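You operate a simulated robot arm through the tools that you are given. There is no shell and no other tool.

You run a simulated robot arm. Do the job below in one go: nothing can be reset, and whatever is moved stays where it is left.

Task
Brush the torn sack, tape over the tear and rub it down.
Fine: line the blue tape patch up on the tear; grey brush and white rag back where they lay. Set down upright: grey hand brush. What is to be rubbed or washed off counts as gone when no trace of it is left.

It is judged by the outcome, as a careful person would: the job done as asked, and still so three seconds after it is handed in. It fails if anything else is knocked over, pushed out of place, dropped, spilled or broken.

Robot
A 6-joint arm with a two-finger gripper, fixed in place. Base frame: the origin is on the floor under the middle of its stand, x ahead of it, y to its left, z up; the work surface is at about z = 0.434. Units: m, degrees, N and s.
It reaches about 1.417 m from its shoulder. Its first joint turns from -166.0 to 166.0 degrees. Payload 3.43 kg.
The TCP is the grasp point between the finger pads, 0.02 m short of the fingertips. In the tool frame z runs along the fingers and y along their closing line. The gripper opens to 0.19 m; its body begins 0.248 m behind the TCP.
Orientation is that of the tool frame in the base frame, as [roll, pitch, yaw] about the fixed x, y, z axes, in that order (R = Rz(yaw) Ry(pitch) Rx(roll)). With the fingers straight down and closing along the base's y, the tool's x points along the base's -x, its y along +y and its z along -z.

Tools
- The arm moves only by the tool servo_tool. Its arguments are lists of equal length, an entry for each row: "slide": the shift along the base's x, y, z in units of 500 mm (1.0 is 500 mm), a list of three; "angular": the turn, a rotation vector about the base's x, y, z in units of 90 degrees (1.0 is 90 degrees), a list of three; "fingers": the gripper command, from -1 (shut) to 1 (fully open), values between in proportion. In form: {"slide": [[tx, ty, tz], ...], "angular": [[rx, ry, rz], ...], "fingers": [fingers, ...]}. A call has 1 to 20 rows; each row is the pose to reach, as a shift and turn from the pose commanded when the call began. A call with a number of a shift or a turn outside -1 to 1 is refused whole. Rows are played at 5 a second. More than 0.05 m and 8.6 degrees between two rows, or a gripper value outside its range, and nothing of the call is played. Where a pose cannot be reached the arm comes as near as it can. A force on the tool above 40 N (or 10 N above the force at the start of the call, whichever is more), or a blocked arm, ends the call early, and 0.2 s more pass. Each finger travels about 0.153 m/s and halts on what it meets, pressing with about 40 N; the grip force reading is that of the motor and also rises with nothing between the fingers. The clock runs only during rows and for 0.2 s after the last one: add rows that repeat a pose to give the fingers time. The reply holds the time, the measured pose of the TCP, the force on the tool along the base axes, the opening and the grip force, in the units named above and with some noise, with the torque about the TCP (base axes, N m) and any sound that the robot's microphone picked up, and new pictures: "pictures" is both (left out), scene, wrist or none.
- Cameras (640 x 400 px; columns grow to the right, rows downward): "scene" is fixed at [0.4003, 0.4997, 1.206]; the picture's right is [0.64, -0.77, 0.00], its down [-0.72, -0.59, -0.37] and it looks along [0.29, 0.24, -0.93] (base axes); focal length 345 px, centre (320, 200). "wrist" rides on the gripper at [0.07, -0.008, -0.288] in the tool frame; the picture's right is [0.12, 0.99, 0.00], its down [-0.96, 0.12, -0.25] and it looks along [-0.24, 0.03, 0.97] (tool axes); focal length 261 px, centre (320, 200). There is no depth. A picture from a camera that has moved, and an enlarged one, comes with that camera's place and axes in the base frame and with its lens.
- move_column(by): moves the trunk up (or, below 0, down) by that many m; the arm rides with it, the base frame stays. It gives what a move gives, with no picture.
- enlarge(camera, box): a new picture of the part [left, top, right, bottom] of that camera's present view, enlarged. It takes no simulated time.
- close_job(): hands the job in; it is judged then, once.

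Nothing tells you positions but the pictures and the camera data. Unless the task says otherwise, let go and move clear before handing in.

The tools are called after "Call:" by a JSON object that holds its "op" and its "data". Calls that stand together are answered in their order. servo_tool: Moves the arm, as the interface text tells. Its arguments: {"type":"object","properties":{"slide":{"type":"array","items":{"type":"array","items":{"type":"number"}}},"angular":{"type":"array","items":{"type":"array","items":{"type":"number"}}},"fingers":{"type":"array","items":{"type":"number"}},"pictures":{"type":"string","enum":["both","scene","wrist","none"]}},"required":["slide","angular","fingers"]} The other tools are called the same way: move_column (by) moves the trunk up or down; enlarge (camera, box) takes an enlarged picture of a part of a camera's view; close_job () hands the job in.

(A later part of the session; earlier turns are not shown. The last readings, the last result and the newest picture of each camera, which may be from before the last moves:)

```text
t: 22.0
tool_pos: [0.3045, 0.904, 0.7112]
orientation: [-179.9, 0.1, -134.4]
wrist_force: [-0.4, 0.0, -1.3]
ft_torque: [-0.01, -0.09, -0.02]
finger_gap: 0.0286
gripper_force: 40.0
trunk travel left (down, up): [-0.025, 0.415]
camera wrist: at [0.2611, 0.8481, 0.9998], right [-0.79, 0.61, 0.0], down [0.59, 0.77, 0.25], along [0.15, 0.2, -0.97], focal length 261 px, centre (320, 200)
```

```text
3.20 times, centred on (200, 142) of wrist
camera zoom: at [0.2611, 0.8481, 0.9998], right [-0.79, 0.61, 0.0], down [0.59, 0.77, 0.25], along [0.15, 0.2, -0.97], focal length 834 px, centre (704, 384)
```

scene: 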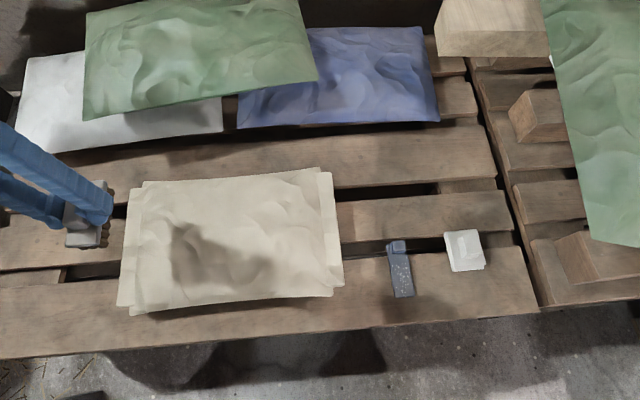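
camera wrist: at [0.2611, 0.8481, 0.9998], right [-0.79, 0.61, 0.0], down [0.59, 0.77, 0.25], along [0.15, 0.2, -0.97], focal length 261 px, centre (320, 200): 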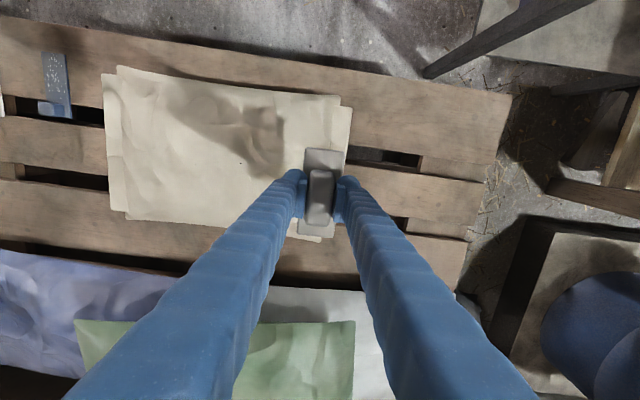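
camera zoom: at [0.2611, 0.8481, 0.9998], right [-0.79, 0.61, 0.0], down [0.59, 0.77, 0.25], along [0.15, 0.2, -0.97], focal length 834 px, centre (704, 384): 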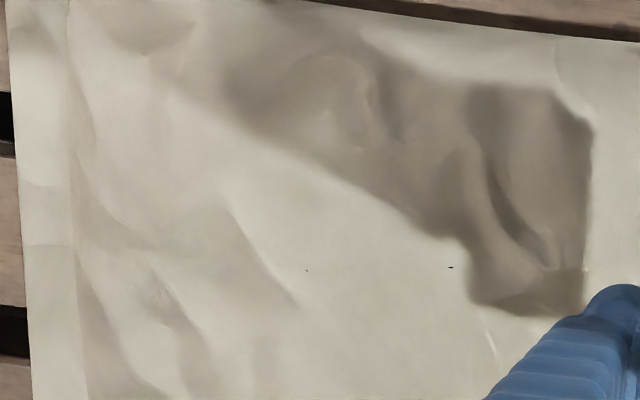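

The dust is completely gone. The two dark marks at about (0.405, 0.803) and (0.469, 0.755) look like the ends of the tear, midpoint (0.437, 0.779), which matches the dust centre. Now I return the brush to exactly where I picked it up.

Call:
{"op": "servo_tool", "data": {"slide": [[-0.0681, 0.0323, 0], [-0.1362, 0.0645, 0], [-0.2042, 0.0968, 0], [-0.2723, 0.129, 0], [-0.3404, 0.1613, 0], [-0.3404, 0.1613, -0.08], [-0.3404, 0.1613, -0.16], [-0.3404, 0.1613, -0.24], [-0.3404, 0.1613, -0.32], [-0.3404, 0.1613, -0.38], [-0.3404, 0.1613, -0.41], [-0.3404, 0.1613, -0.41]], "angular": [[0, 0, 0], [0, 0, 0], [0, 0, 0], [0, 0, 0], [0, 0, 0], [0, 0, 0], [0, 0, 0], [0, 0, 0], [0, 0, 0], [0, 0, 0], [0, 0, 0], [0, 0, 0]], "fingers": [-0.9, -0.9, -0.9, -0.9, -0.9, -0.9, -0.9, -0.9, -0.9, -0.9, -0.9, -0.9]}}

Call:
{"op": "enlarge", "data": {"camera": "scene", "box": [20, 240, 120, 330]}}

Call:
{"op": "enlarge", "data": {"camera": "wrist", "box": [250, 120, 400, 250]}}

```text
t: 24.6
tool_pos: [0.1309, 0.9839, 0.4987]
orientation: [179.9, 0.0, -134.4]
wrist_force: [-0.6, -0.8, -1.2]
ft_torque: [0.0, 0.01, 0.0]
finger_gap: 0.0288
gripper_force: 40.3
trunk travel left (down, up): [-0.025, 0.415]
camera wrist: at [0.0872, 0.927, 0.7875], right [-0.79, 0.61, 0.0], down [0.59, 0.77, 0.25], along [0.15, 0.2, -0.97], focal length 261 px, centre (320, 200)
```

scene: 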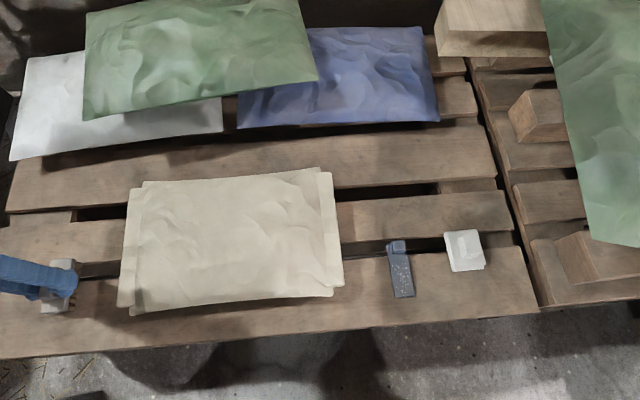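
wrist: 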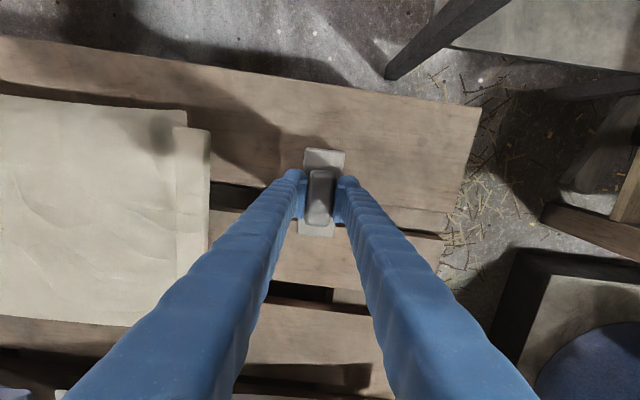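

```text
4.44 times, centred on (70, 285) of scene
camera zoom: at [0.4003, 0.4997, 1.206], right [0.64, -0.77, 0.0], down [-0.72, -0.59, -0.37], along [0.29, 0.24, -0.93], focal length 1532 px, centre (1431, -178)
```

zoom: 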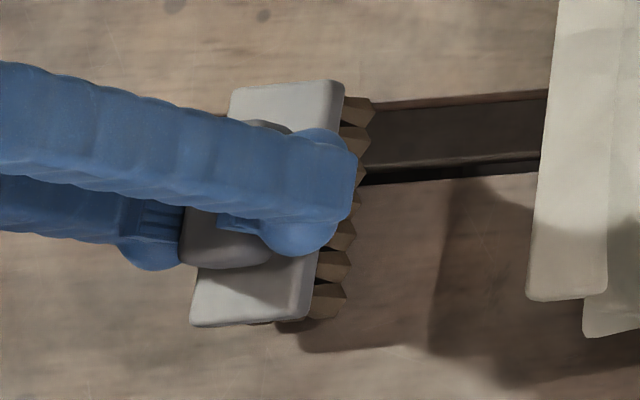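

```text
3.08 times, centred on (325, 185) of wrist
camera zoom: at [0.0872, 0.927, 0.7875], right [-0.79, 0.61, 0.0], down [0.59, 0.77, 0.25], along [0.15, 0.2, -0.97], focal length 802 px, centre (305, 246)
```

zoom: 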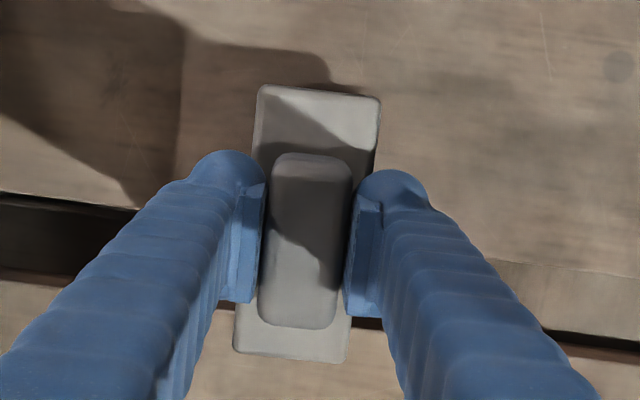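

Brush is a bit above the pallet in its original position. I'll lower it the rest of the way to contact.

Call:
{"op": "servo_tool", "data": {"slide": [[0, 0, -0.01], [0, 0, -0.018], [0, 0, -0.023], [0, 0, -0.026], [0, 0, -0.026]], "angular": [[0, 0, 0], [0, 0, 0], [0, 0, 0], [0, 0, 0], [0, 0, 0]], "fingers": [-0.9, -0.9, -0.9, -0.9, -0.9], "pictures": "none"}}

```text
t: 25.8
tool_pos: [0.1306, 0.9823, 0.4891]
orientation: [179.9, 0.1, -134.5]
wrist_force: [-1.4, -1.6, 3.9]
ft_torque: [0.14, -0.18, -0.01]
finger_gap: 0.0285
gripper_force: 40.2
trunk travel left (down, up): [-0.025, 0.415]
```

Contact felt (about 5 N). I release and rise clear.

Call:
{"op": "servo_tool", "data": {"slide": [[0, 0, 0.001], [0, 0, 0.002], [0, 0, 0.004], [0, 0, 0.02], [0, 0, 0.08], [0, 0, 0.16], [0, 0, 0.24], [0, 0, 0.3], [0, 0, 0.3]], "angular": [[0, 0, 0], [0, 0, 0], [0, 0, 0], [0, 0, 0], [0, 0, 0], [0, 0, 0], [0, 0, 0], [0, 0, 0], [0, 0, 0]], "fingers": [-0.6, -0.3, -0.1, 0.0, 0.1, 0.1, 0.1, 0.1, 0.1]}}

Call:
{"op": "enlarge", "data": {"camera": "scene", "box": [20, 240, 120, 330]}}

```text
t: 27.8
tool_pos: [0.1303, 0.9844, 0.6396]
orientation: [-180.0, 0.1, -134.5]
wrist_force: [-0.2, -0.3, 0.4]
ft_torque: [0.03, 0.02, -0.01]
finger_gap: 0.1044
gripper_force: 0.0
trunk travel left (down, up): [-0.025, 0.415]
camera wrist: at [0.0872, 0.9281, 0.9286], right [-0.79, 0.61, 0.0], down [0.59, 0.77, 0.25], along [0.15, 0.2, -0.97], focal length 261 px, centre (320, 200)
```

scene: 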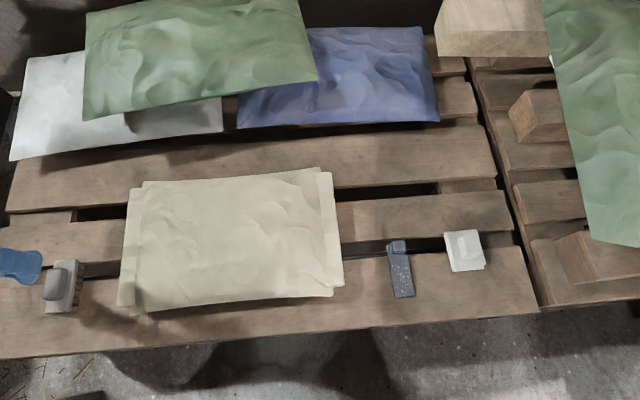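
wrist: 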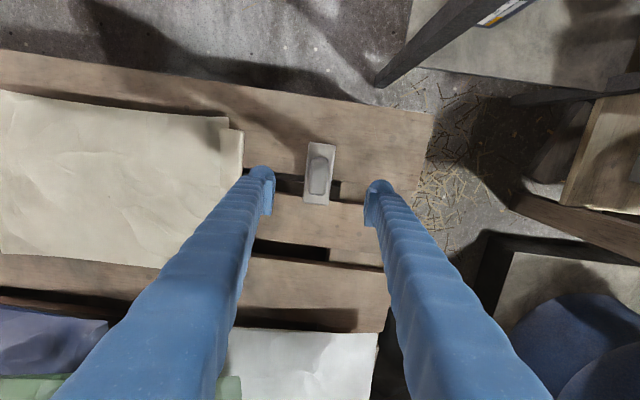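

```text
4.44 times, centred on (70, 285) of scene
camera zoom: at [0.4003, 0.4997, 1.206], right [0.64, -0.77, 0.0], down [-0.72, -0.59, -0.37], along [0.29, 0.24, -0.93], focal length 1532 px, centre (1431, -178)
```

zoom: 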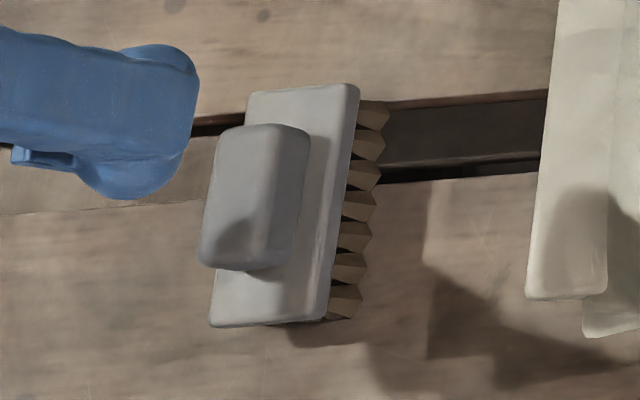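

The brush is back within about 2 mm and upright. Next I hover with the wrist camera close over the tear to measure its line accurately.

Call:
{"op": "servo_tool", "data": {"slide": [[0.0646, -0.0492, 0.02], [0.1291, -0.0984, 0.02], [0.1937, -0.1476, 0.02], [0.2582, -0.1968, 0.02], [0.3228, -0.246, 0.02], [0.3873, -0.2952, 0.01], [0.4519, -0.3444, 0.0], [0.5164, -0.3936, -0.02], [0.581, -0.4428, -0.036], [0.581, -0.4428, -0.036], [0.581, -0.4428, -0.036]], "angular": [[0, 0, 0], [0, 0, 0], [0, 0, 0], [0, 0, 0], [0, 0, 0], [0, 0, 0], [0, 0, 0], [0, 0, 0], [0, 0, 0], [0, 0, 0], [0, 0, 0]], "fingers": [0.3, 0.6, 1, 1, 1, 1, 1, 1, 1, 1, 1]}}

Call:
{"op": "enlarge", "data": {"camera": "wrist", "box": [240, 150, 400, 250]}}

Call:
{"op": "enlarge", "data": {"camera": "scene", "box": [180, 190, 290, 260]}}

```text
t: 30.2
tool_pos: [0.4224, 0.7619, 0.619]
orientation: [-180.0, 0.0, -134.5]
wrist_force: [-0.5, 0.3, 0.9]
ft_torque: [0.02, -0.03, -0.01]
finger_gap: 0.1899
gripper_force: 0.0
trunk travel left (down, up): [-0.025, 0.415]
camera wrist: at [0.38, 0.7064, 0.9084], right [-0.79, 0.61, 0.0], down [0.59, 0.77, 0.25], along [0.15, 0.2, -0.97], focal length 261 px, centre (320, 200)
```

scene: 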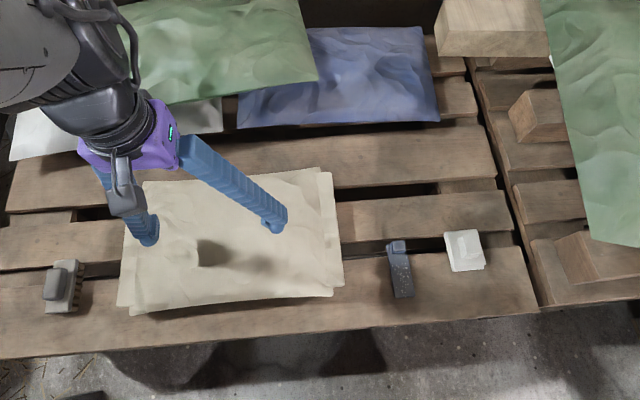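
wrist: 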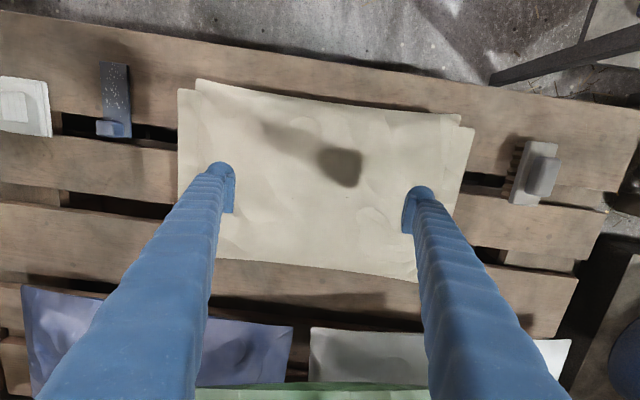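

```text
4.00 times, centred on (320, 200) of wrist
camera zoom: at [0.38, 0.7064, 0.9084], right [-0.79, 0.61, 0.0], down [0.59, 0.77, 0.25], along [0.15, 0.2, -0.97], focal length 1043 px, centre (320, 200)
```

zoom: 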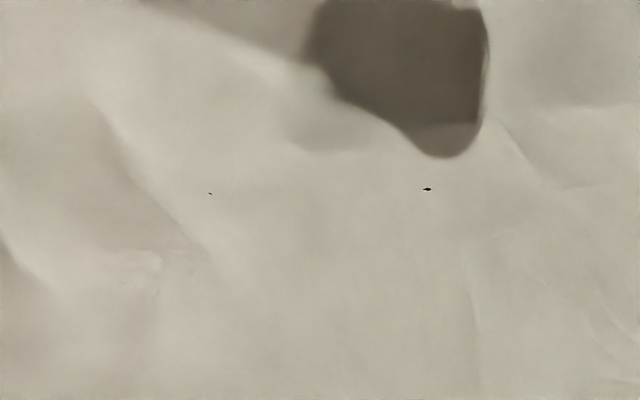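

```text
5.71 times, centred on (235, 225) of scene
camera zoom: at [0.4003, 0.4997, 1.206], right [0.64, -0.77, 0.0], down [-0.72, -0.59, -0.37], along [0.29, 0.24, -0.93], focal length 1970 px, centre (806, 57)
```

zoom: 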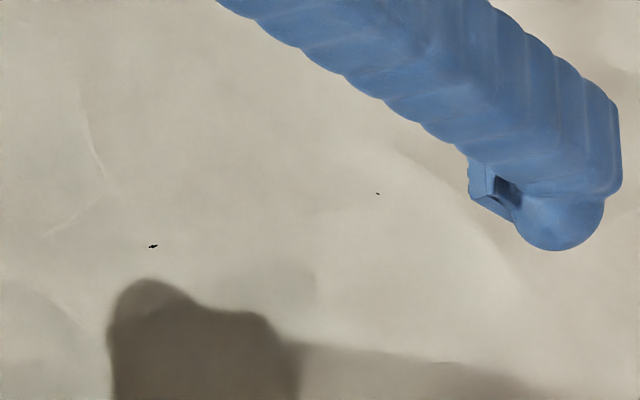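

Call:
{"op": "enlarge", "data": {"camera": "wrist", "box": [339, 193, 355, 203]}}

Call:
{"op": "enlarge", "data": {"camera": "wrist", "box": [285, 194, 301, 204]}}

Call:
{"op": "enlarge", "data": {"camera": "scene", "box": [198, 226, 214, 236]}}

Call:
{"op": "enlarge", "data": {"camera": "scene", "box": [237, 219, 253, 229]}}

```text
16.00 times, centred on (347, 198) of wrist
camera zoom: at [0.38, 0.7064, 0.9084], right [-0.79, 0.61, 0.0], down [0.59, 0.77, 0.25], along [0.15, 0.2, -0.97], focal length 4170 px, centre (-112, 232)
```

zoom: 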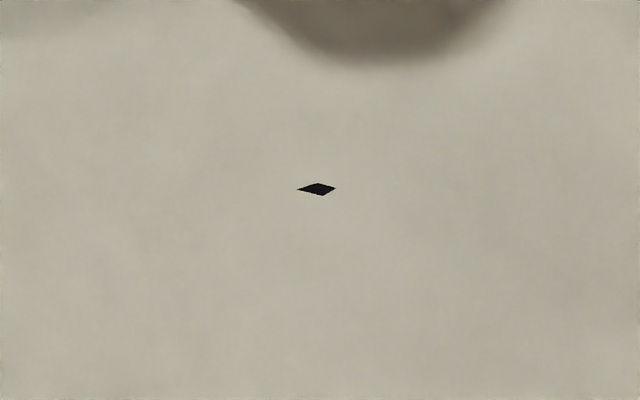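

```text
16.00 times, centred on (293, 199) of wrist
camera zoom: at [0.38, 0.7064, 0.9084], right [-0.79, 0.61, 0.0], down [0.59, 0.77, 0.25], along [0.15, 0.2, -0.97], focal length 4170 px, centre (752, 216)
```

zoom: 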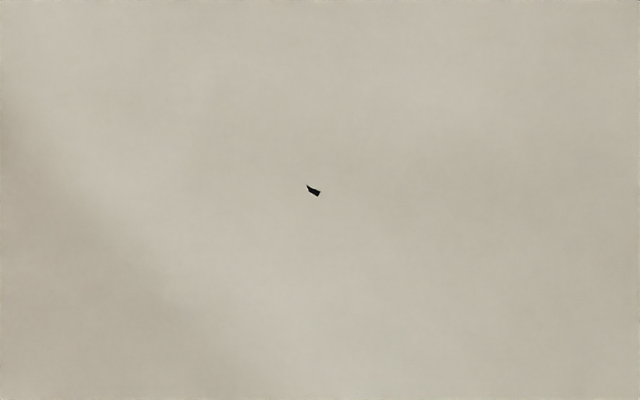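

```text
16.00 times, centred on (206, 231) of scene
camera zoom: at [0.4003, 0.4997, 1.206], right [0.64, -0.77, 0.0], down [-0.72, -0.59, -0.37], along [0.29, 0.24, -0.93], focal length 5516 px, centre (2144, -296)
```

zoom: 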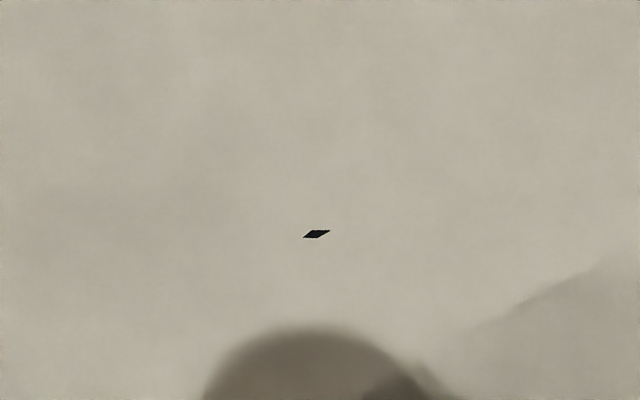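

```text
16.00 times, centred on (245, 224) of scene
camera zoom: at [0.4003, 0.4997, 1.206], right [0.64, -0.77, 0.0], down [-0.72, -0.59, -0.37], along [0.29, 0.24, -0.93], focal length 5516 px, centre (1520, -184)
```

zoom: 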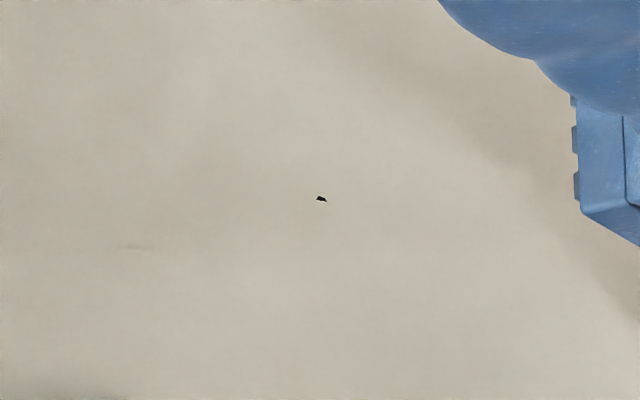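

Call:
{"op": "enlarge", "data": {"camera": "scene", "box": [204, 230.4, 208, 233]}}

Call:
{"op": "enlarge", "data": {"camera": "scene", "box": [243, 222.7, 247, 225.2]}}

Call:
{"op": "enlarge", "data": {"camera": "wrist", "box": [344.5, 195.8, 349, 198.6]}}

Call:
{"op": "enlarge", "data": {"camera": "wrist", "box": [290.5, 197.2, 295, 200]}}

```text
16.00 times, centred on (206, 232) of scene
camera zoom: at [0.4003, 0.4997, 1.206], right [0.64, -0.77, 0.0], down [-0.72, -0.59, -0.37], along [0.29, 0.24, -0.93], focal length 5516 px, centre (2144, -307)
```

zoom: 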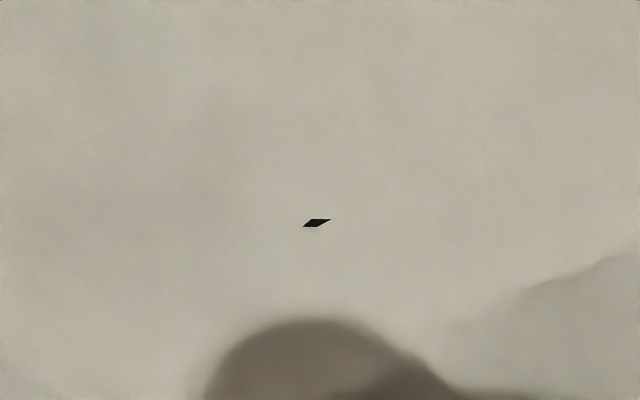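

```text
16.00 times, centred on (245, 224) of scene
camera zoom: at [0.4003, 0.4997, 1.206], right [0.64, -0.77, 0.0], down [-0.72, -0.59, -0.37], along [0.29, 0.24, -0.93], focal length 5516 px, centre (1520, -183)
```

zoom: 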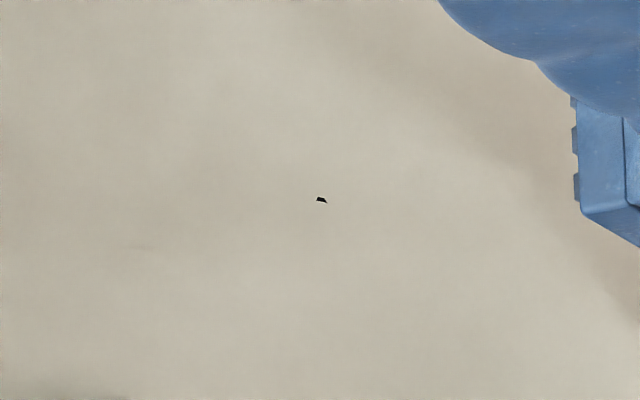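

```text
16.00 times, centred on (347, 197) of wrist
camera zoom: at [0.38, 0.7064, 0.9084], right [-0.79, 0.61, 0.0], down [0.59, 0.77, 0.25], along [0.15, 0.2, -0.97], focal length 4170 px, centre (-108, 245)
```

zoom: 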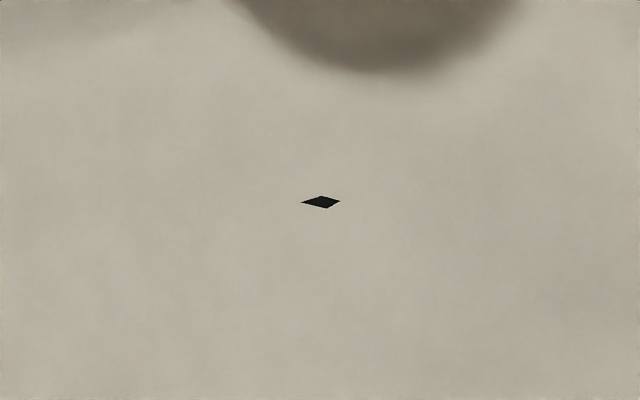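

```text
16.00 times, centred on (293, 199) of wrist
camera zoom: at [0.38, 0.7064, 0.9084], right [-0.79, 0.61, 0.0], down [0.59, 0.77, 0.25], along [0.15, 0.2, -0.97], focal length 4170 px, centre (756, 222)
```

zoom: 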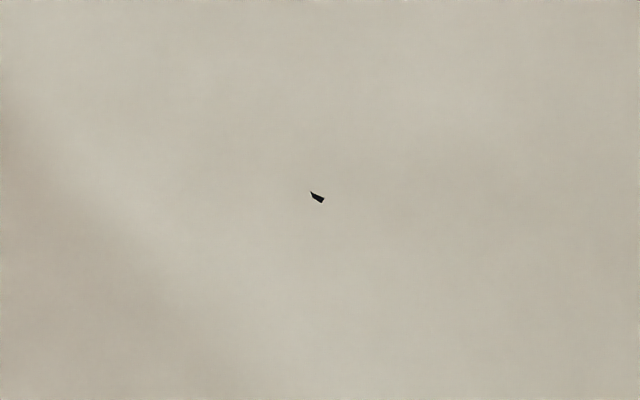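

The tear ends give a centre of about (0.4365, 0.779) and a line at roughly −36° to −44°, so I'll use about −40°. Now I go over to the blue patch and hover over its knob to measure it.

Call:
{"op": "servo_tool", "data": {"slide": [[0.0513, -0.0611, 0.04], [0.1027, -0.1222, 0.08], [0.154, -0.1833, 0.12], [0.2053, -0.2444, 0.16], [0.2567, -0.3056, 0.16], [0.308, -0.3667, 0.16], [0.3593, -0.4278, 0.16], [0.4107, -0.4889, 0.16], [0.462, -0.55, 0.16], [0.462, -0.55, 0.16], [0.462, -0.55, 0.16]], "angular": [[0, 0, 0], [0, 0, 0], [0, 0, 0], [0, 0, 0], [0, 0, 0], [0, 0, 0], [0, 0, 0], [0, 0, 0], [0, 0, 0], [0, 0, 0], [0, 0, 0]], "fingers": [1, 1, 1, 1, 1, 1, 1, 1, 1, 1, 1]}}

Call:
{"op": "enlarge", "data": {"camera": "wrist", "box": [260, 100, 400, 200]}}

Call:
{"op": "enlarge", "data": {"camera": "scene", "box": [350, 200, 510, 310]}}

```text
t: 32.6
tool_pos: [0.6562, 0.4878, 0.703]
orientation: [-180.0, 0.1, -134.4]
wrist_force: [1.4, 0.0, 0.3]
ft_torque: [0.03, 0.01, 0.03]
finger_gap: 0.1901
gripper_force: 0.1
trunk travel left (down, up): [-0.025, 0.415]
camera wrist: at [0.6124, 0.4317, 0.9915], right [-0.79, 0.61, 0.0], down [0.59, 0.77, 0.25], along [0.15, 0.2, -0.97], focal length 261 px, centre (320, 200)
```

scene: 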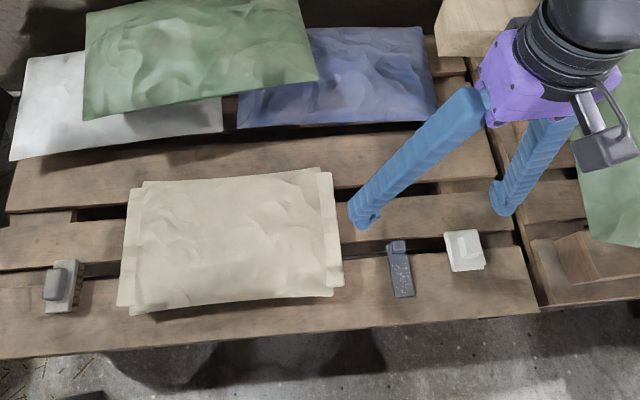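
wrist: 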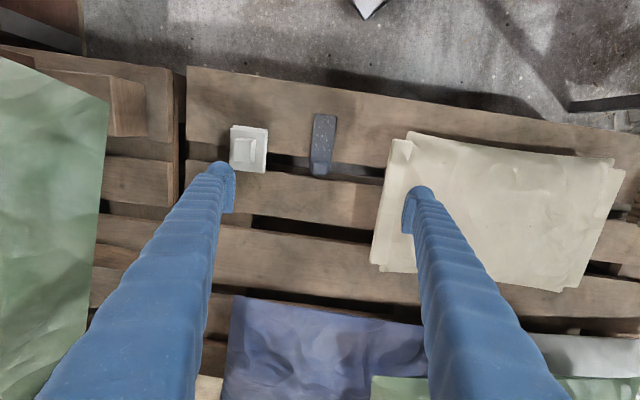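

```text
4.00 times, centred on (330, 150) of wrist
camera zoom: at [0.6124, 0.4317, 0.9915], right [-0.79, 0.61, 0.0], down [0.59, 0.77, 0.25], along [0.15, 0.2, -0.97], focal length 1043 px, centre (280, 400)
```

zoom: 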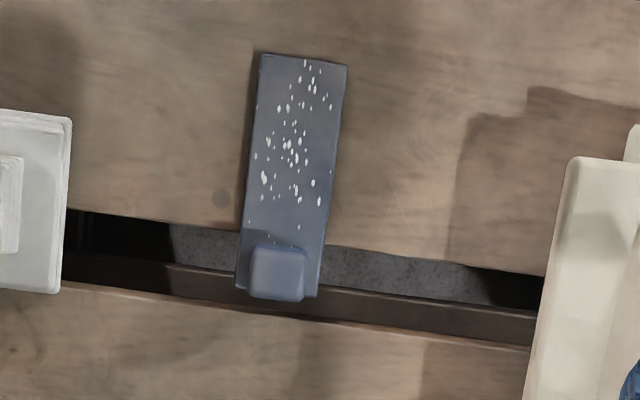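

```text
3.64 times, centred on (430, 255) of scene
camera zoom: at [0.4003, 0.4997, 1.206], right [0.64, -0.77, 0.0], down [-0.72, -0.59, -0.37], along [0.29, 0.24, -0.93], focal length 1254 px, centre (-80, 0)
```

zoom: 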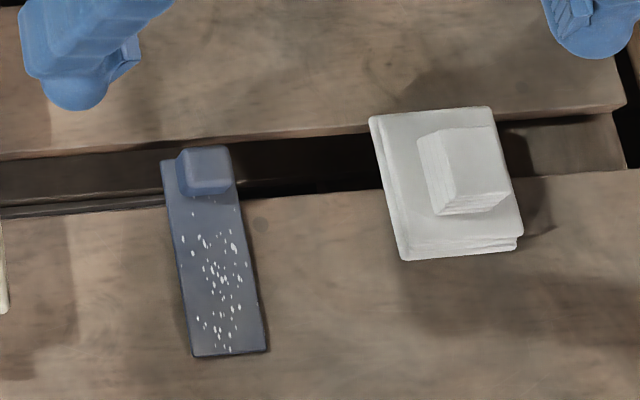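

The patch measures about 0.119 × 0.044 m, centred at (0.6216, 0.4524), axis 45.6°, with a 26 mm knob at (0.6545, 0.485) and top near z 0.46. I'll narrow the fingers and descend over the knob.

Call:
{"op": "servo_tool", "data": {"slide": [[-0.001, -0.0015, -0.05], [-0.002, -0.003, -0.12], [-0.002, -0.003, -0.2], [-0.002, -0.003, -0.28], [-0.002, -0.003, -0.34], [-0.002, -0.003, -0.34], [-0.002, -0.003, -0.34]], "angular": [[0, 0, 0], [0, 0, 0], [0, 0, 0], [0, 0, 0], [0, 0, 0], [0, 0, 0], [0, 0, 0]], "fingers": [0.6, 0.2, 0.0, -0.15, -0.25, -0.25, -0.25]}}

Call:
{"op": "enlarge", "data": {"camera": "wrist", "box": [250, 110, 400, 220]}}

Call:
{"op": "enlarge", "data": {"camera": "scene", "box": [350, 200, 510, 310]}}

```text
t: 34.2
tool_pos: [0.6529, 0.4861, 0.5292]
orientation: [-180.0, 0.0, -134.5]
wrist_force: [-0.2, 0.4, 0.0]
ft_torque: [0.0, -0.02, 0.0]
finger_gap: 0.071
gripper_force: 0.0
trunk travel left (down, up): [-0.025, 0.415]
camera wrist: at [0.6103, 0.4298, 0.8181], right [-0.79, 0.61, 0.0], down [0.59, 0.77, 0.25], along [0.15, 0.2, -0.97], focal length 261 px, centre (320, 200)
```

scene: 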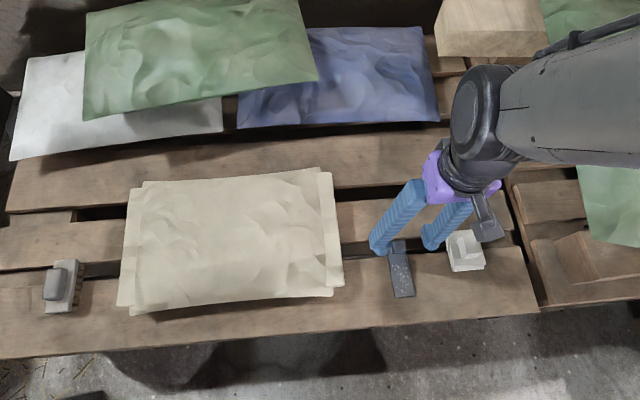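
wrist: 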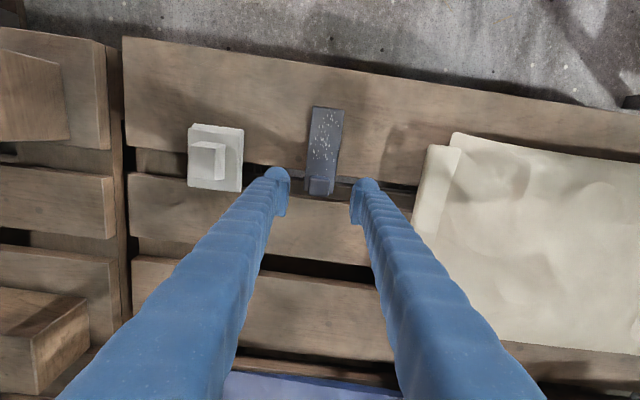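

```text
3.64 times, centred on (325, 165) of wrist
camera zoom: at [0.6103, 0.4298, 0.8181], right [-0.79, 0.61, 0.0], down [0.59, 0.77, 0.25], along [0.15, 0.2, -0.97], focal length 948 px, centre (302, 327)
```

zoom: 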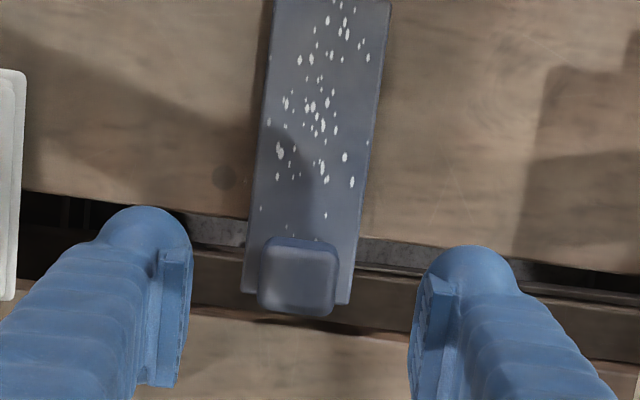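

```text
3.64 times, centred on (430, 255) of scene
camera zoom: at [0.4003, 0.4997, 1.206], right [0.64, -0.77, 0.0], down [-0.72, -0.59, -0.37], along [0.29, 0.24, -0.93], focal length 1254 px, centre (-80, 0)
```

zoom: 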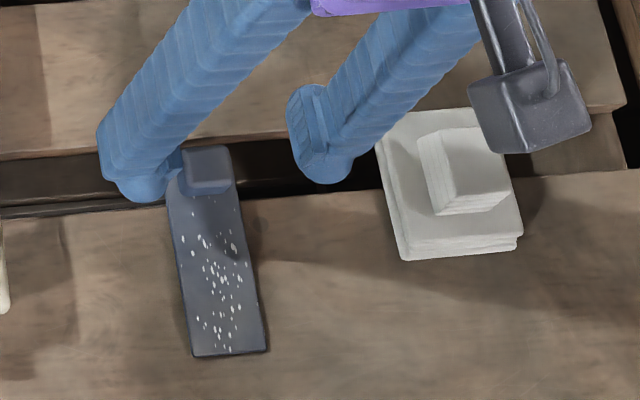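

Knob is centred between the fingers. I descend to just above the patch surface and close gently.

Call:
{"op": "servo_tool", "data": {"slide": [[0.001, 0.001, -0.06], [0.002, 0.002, -0.11], [0.002, 0.002, -0.122], [0.002, 0.002, -0.128], [0.002, 0.002, -0.128]], "angular": [[0, 0, 0], [0, 0, 0], [0, 0, 0], [0, 0, 0], [0, 0, 0]], "fingers": [-0.25, -0.25, -0.25, -0.25, -0.25]}}

Call:
{"op": "enlarge", "data": {"camera": "scene", "box": [370, 220, 450, 275]}}

Call:
{"op": "enlarge", "data": {"camera": "wrist", "box": [260, 140, 400, 230]}}

```text
t: 35.4
tool_pos: [0.6551, 0.4844, 0.4656]
orientation: [180.0, 0.0, -134.5]
wrist_force: [0.5, -0.3, -0.3]
ft_torque: [0.02, 0.0, -0.03]
finger_gap: 0.0713
gripper_force: 0.0
trunk travel left (down, up): [-0.025, 0.415]
camera wrist: at [0.6119, 0.4291, 0.7541], right [-0.79, 0.61, 0.0], down [0.59, 0.77, 0.25], along [0.15, 0.2, -0.97], focal length 261 px, centre (320, 200)
```

scene: 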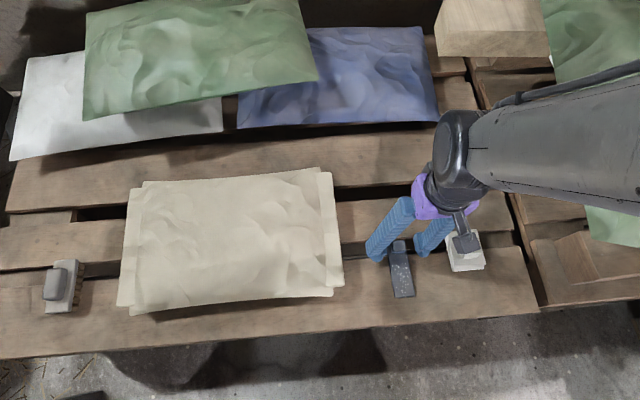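
wrist: 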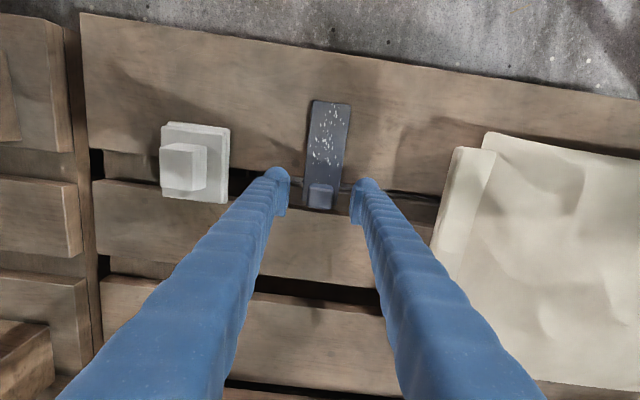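

```text
7.27 times, centred on (410, 248) of scene
camera zoom: at [0.4003, 0.4997, 1.206], right [0.64, -0.77, 0.0], down [-0.72, -0.59, -0.37], along [0.29, 0.24, -0.93], focal length 2507 px, centre (-334, -146)
```

zoom: 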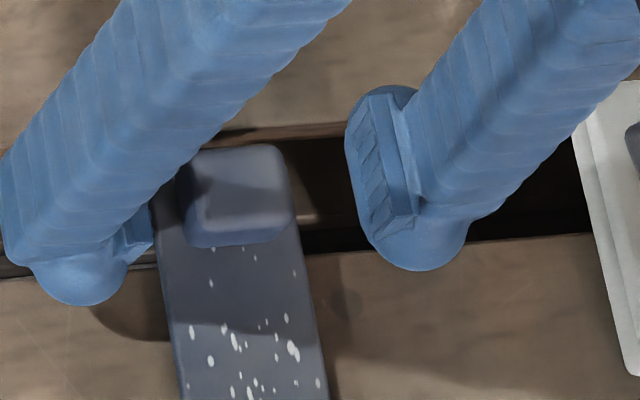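

```text
4.44 times, centred on (330, 185) of wrist
camera zoom: at [0.6119, 0.4291, 0.7541], right [-0.79, 0.61, 0.0], down [0.59, 0.77, 0.25], along [0.15, 0.2, -0.97], focal length 1158 px, centre (276, 267)
```

zoom: 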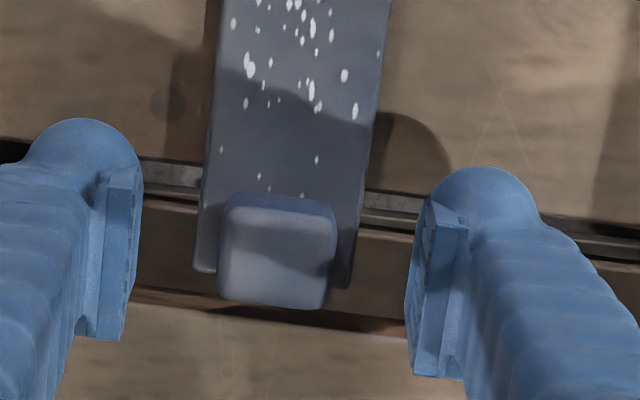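

Call:
{"op": "servo_tool", "data": {"slide": [[0, 0, 0], [0, 0, 0], [0, 0, 0], [0, 0, 0], [0, 0, 0], [0, 0, 0]], "angular": [[0, 0, 0], [0, 0, 0], [0, 0, 0], [0, 0, 0], [0, 0, 0], [0, 0, 0]], "fingers": [-0.45, -0.6, -0.75, -0.9, -0.9, -0.9]}}

Call:
{"op": "enlarge", "data": {"camera": "wrist", "box": [260, 90, 400, 230]}}

Call:
{"op": "enlarge", "data": {"camera": "scene", "box": [350, 200, 510, 310]}}

```text
t: 36.8
tool_pos: [0.6553, 0.4841, 0.4654]
orientation: [180.0, 0.0, -134.4]
wrist_force: [-1.0, 0.9, 0.3]
ft_torque: [-0.01, -0.01, -0.01]
finger_gap: 0.028
gripper_force: 39.9
trunk travel left (down, up): [-0.025, 0.415]
camera wrist: at [0.6119, 0.4292, 0.7542], right [-0.79, 0.61, 0.0], down [0.59, 0.77, 0.25], along [0.15, 0.2, -0.97], focal length 261 px, centre (320, 200)
```

scene: 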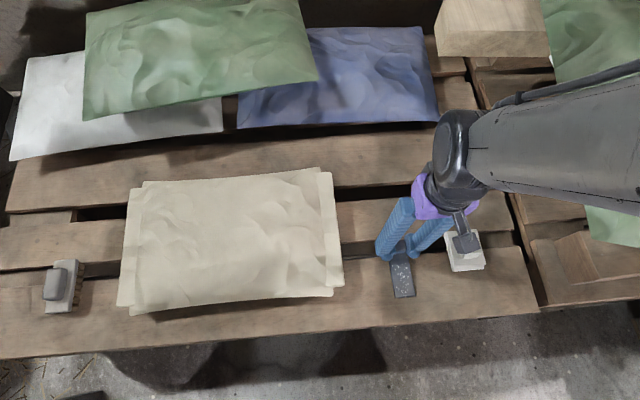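
wrist: 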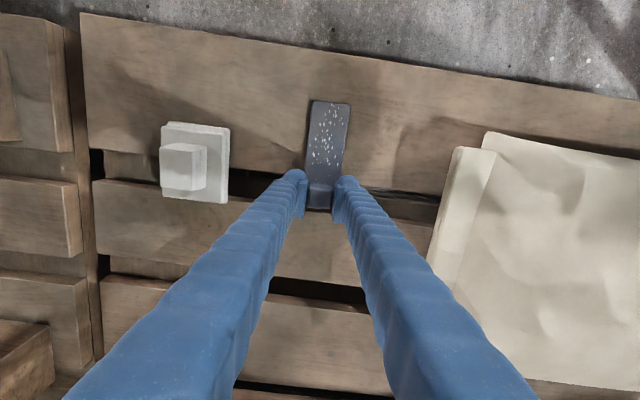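

```text
2.86 times, centred on (330, 160) of wrist
camera zoom: at [0.6119, 0.4292, 0.7542], right [-0.79, 0.61, 0.0], down [0.59, 0.77, 0.25], along [0.15, 0.2, -0.97], focal length 745 px, centre (291, 314)
```

zoom: 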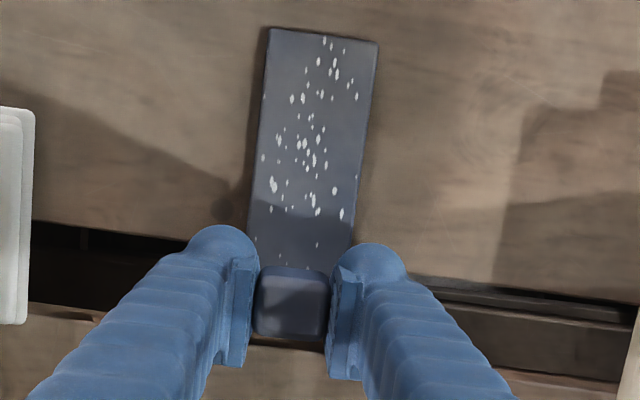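

```text
3.64 times, centred on (430, 255) of scene
camera zoom: at [0.4003, 0.4997, 1.206], right [0.64, -0.77, 0.0], down [-0.72, -0.59, -0.37], along [0.29, 0.24, -0.93], focal length 1254 px, centre (-80, 0)
```

zoom: 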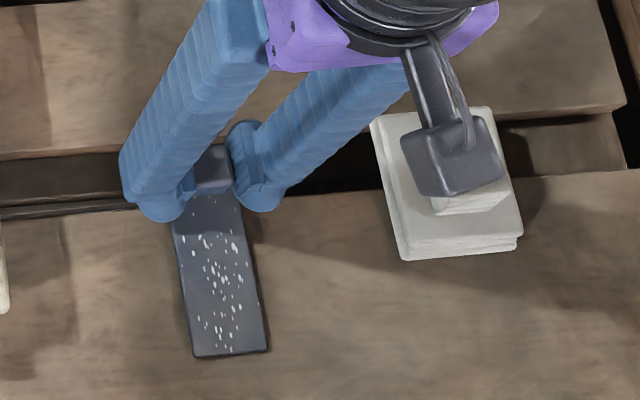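

The patch is gripped by its knob (gap 28 mm). I'll lift it straight up and check.

Call:
{"op": "servo_tool", "data": {"slide": [[0, 0, 0.02], [0, 0, 0.06], [0, 0, 0.12], [0, 0, 0.2], [0, 0, 0.28], [0, 0, 0.36], [0, 0, 0.44], [0, 0, 0.44]], "angular": [[0, 0, 0], [0, 0, 0], [0, 0, 0], [0, 0, 0], [0, 0, 0], [0, 0, 0], [0, 0, 0], [0, 0, 0]], "fingers": [-0.9, -0.9, -0.9, -0.9, -0.9, -0.9, -0.9, -0.9]}}

Call:
{"op": "enlarge", "data": {"camera": "wrist", "box": [260, 90, 400, 230]}}

```text
t: 38.6
tool_pos: [0.6558, 0.4855, 0.685]
orientation: [-179.9, 0.1, -134.5]
wrist_force: [0.2, -1.1, -0.1]
ft_torque: [0.04, -0.03, 0.01]
finger_gap: 0.0281
gripper_force: 39.8
trunk travel left (down, up): [-0.025, 0.415]
camera wrist: at [0.6124, 0.4297, 0.9734], right [-0.79, 0.61, 0.0], down [0.59, 0.77, 0.25], along [0.15, 0.2, -0.97], focal length 261 px, centre (320, 200)
```

scene: 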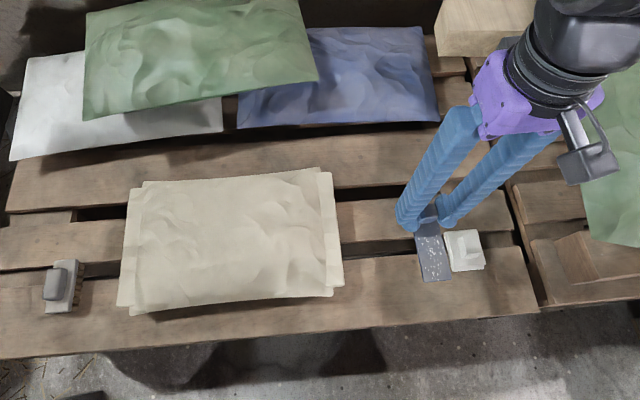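
wrist: 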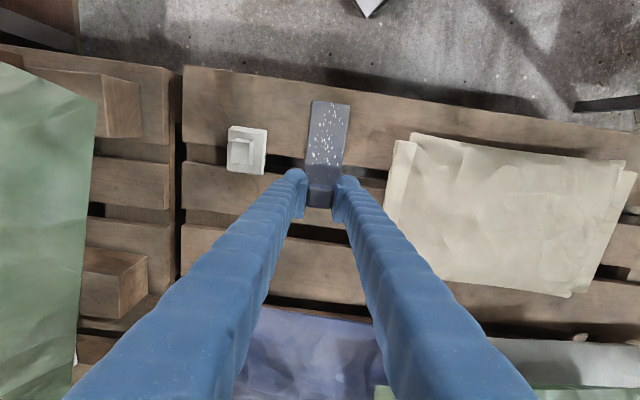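

```text
2.86 times, centred on (330, 160) of wrist
camera zoom: at [0.6124, 0.4297, 0.9734], right [-0.79, 0.61, 0.0], down [0.59, 0.77, 0.25], along [0.15, 0.2, -0.97], focal length 745 px, centre (291, 314)
```

zoom: 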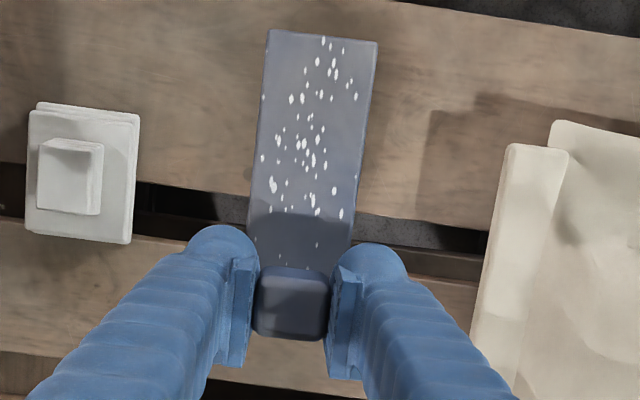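

The patch is held firmly without slip. Now I carry it over the tear, turning −85.5° so its axis lies at −40°, knob toward the right end of the sack.

Call:
{"op": "servo_tool", "data": {"slide": [[-0.0306, 0.044, 0.01], [-0.0611, 0.088, 0.02], [-0.0917, 0.132, 0.02], [-0.1222, 0.1759, 0.02], [-0.1528, 0.2199, 0.02], [-0.1833, 0.2639, 0.02], [-0.2139, 0.3079, 0.02], [-0.2444, 0.3519, 0.02], [-0.275, 0.3959, 0.01], [-0.3055, 0.4398, 0.0], [-0.3361, 0.4838, -0.02], [-0.3666, 0.5278, -0.04], [-0.3666, 0.5278, -0.04], [-0.3666, 0.5278, -0.04]], "angular": [[0, 0, -0.0792], [0, 0, -0.1583], [0, 0, -0.2375], [0, 0, -0.3167], [0, 0, -0.3958], [0, 0, -0.475], [0, 0, -0.5542], [0, 0, -0.6333], [0, 0, -0.7125], [0, 0, -0.7917], [0, 0, -0.8708], [0, 0, -0.95], [0, 0, -0.95], [0, 0, -0.95]], "fingers": [-0.9, -0.9, -0.9, -0.9, -0.9, -0.9, -0.9, -0.9, -0.9, -0.9, -0.9, -0.9, -0.9, -0.9]}}

Call:
{"op": "enlarge", "data": {"camera": "wrist", "box": [220, 60, 440, 220]}}

Call:
{"op": "enlarge", "data": {"camera": "scene", "box": [150, 170, 310, 270]}}

```text
t: 41.6
tool_pos: [0.4707, 0.7522, 0.6676]
orientation: [-180.0, 0.0, 140.1]
wrist_force: [0.0, -0.5, -0.4]
ft_torque: [0.04, -0.01, 0.05]
finger_gap: 0.028
gripper_force: 39.8
trunk travel left (down, up): [-0.025, 0.415]
camera wrist: at [0.4116, 0.7913, 0.9552], right [0.55, 0.84, 0.0], down [0.81, -0.53, 0.25], along [0.21, -0.14, -0.97], focal length 261 px, centre (320, 200)
```

scene: 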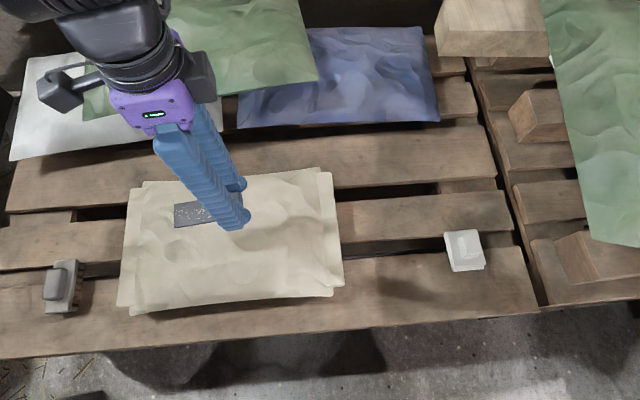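
wrist: 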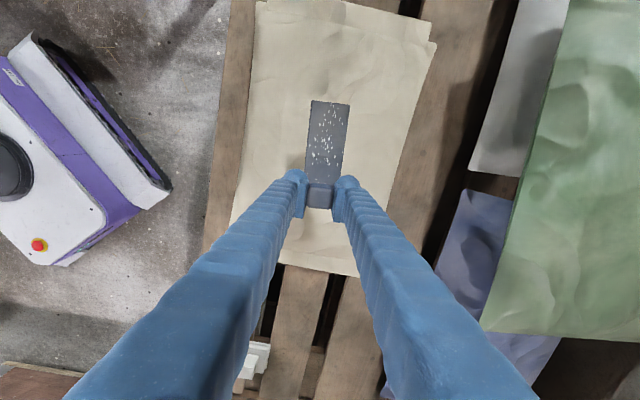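

```text
2.50 times, centred on (330, 140) of wrist
camera zoom: at [0.4116, 0.7913, 0.9552], right [0.55, 0.84, 0.0], down [0.81, -0.53, 0.25], along [0.21, -0.14, -0.97], focal length 652 px, centre (295, 350)
```

zoom: 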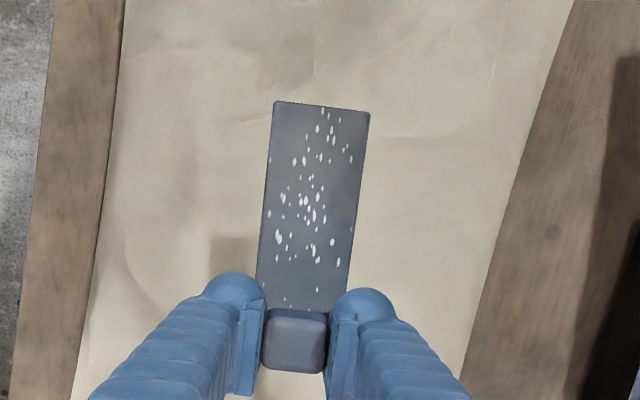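

```text
4.00 times, centred on (230, 220) of scene
camera zoom: at [0.4003, 0.4997, 1.206], right [0.64, -0.77, 0.0], down [-0.72, -0.59, -0.37], along [0.29, 0.24, -0.93], focal length 1379 px, centre (680, 120)
```

zoom: 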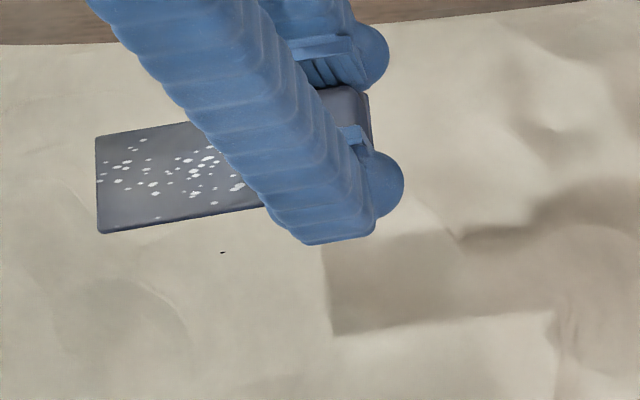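

The patch is over the tear, aligned in yaw. I'll lower to just above the sack and check against the visible tear ends.

Call:
{"op": "servo_tool", "data": {"slide": [[0, 0, -0.05], [0, 0, -0.1], [0, 0, -0.14], [0, 0, -0.162], [0, 0, -0.162], [0, 0, -0.162]], "angular": [[0, 0, 0], [0, 0, 0], [0, 0, 0], [0, 0, 0], [0, 0, 0], [0, 0, 0]], "fingers": [-0.9, -0.9, -0.9, -0.9, -0.9, -0.9]}}

Call:
{"op": "enlarge", "data": {"camera": "wrist", "box": [220, 60, 440, 220]}}

Call:
{"op": "enlarge", "data": {"camera": "scene", "box": [150, 170, 310, 270]}}

```text
t: 43.0
tool_pos: [0.4695, 0.7484, 0.5866]
orientation: [-179.9, 0.1, 140.1]
wrist_force: [-0.5, 0.2, -0.7]
ft_torque: [0.0, -0.02, -0.01]
finger_gap: 0.0283
gripper_force: 39.8
trunk travel left (down, up): [-0.025, 0.415]
camera wrist: at [0.4102, 0.7878, 0.8743], right [0.55, 0.84, 0.0], down [0.81, -0.53, 0.25], along [0.21, -0.14, -0.97], focal length 261 px, centre (320, 200)
```

scene: 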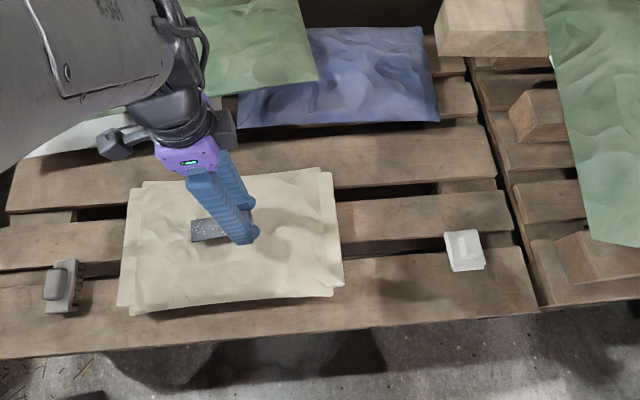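
wrist: 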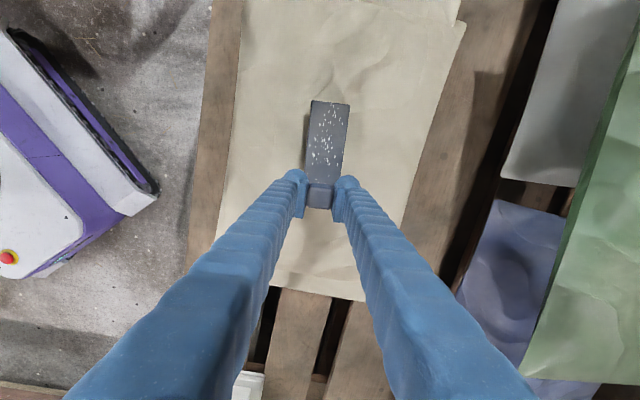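

```text
2.50 times, centred on (330, 140) of wrist
camera zoom: at [0.4102, 0.7878, 0.8743], right [0.55, 0.84, 0.0], down [0.81, -0.53, 0.25], along [0.21, -0.14, -0.97], focal length 652 px, centre (295, 350)
```

zoom: 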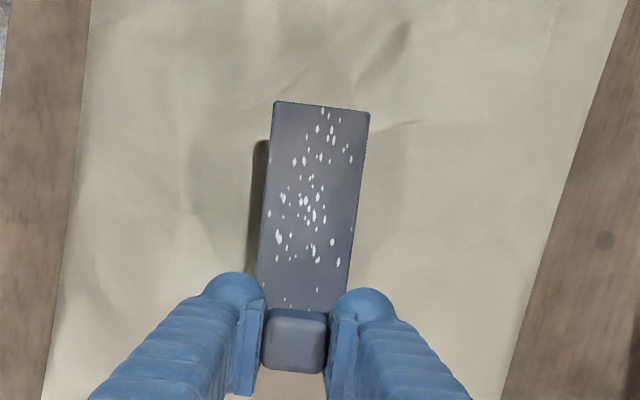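

```text
4.00 times, centred on (230, 220) of scene
camera zoom: at [0.4003, 0.4997, 1.206], right [0.64, -0.77, 0.0], down [-0.72, -0.59, -0.37], along [0.29, 0.24, -0.93], focal length 1379 px, centre (680, 120)
```

zoom: 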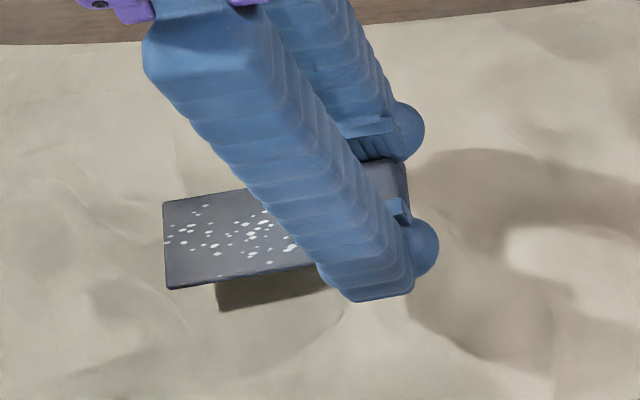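

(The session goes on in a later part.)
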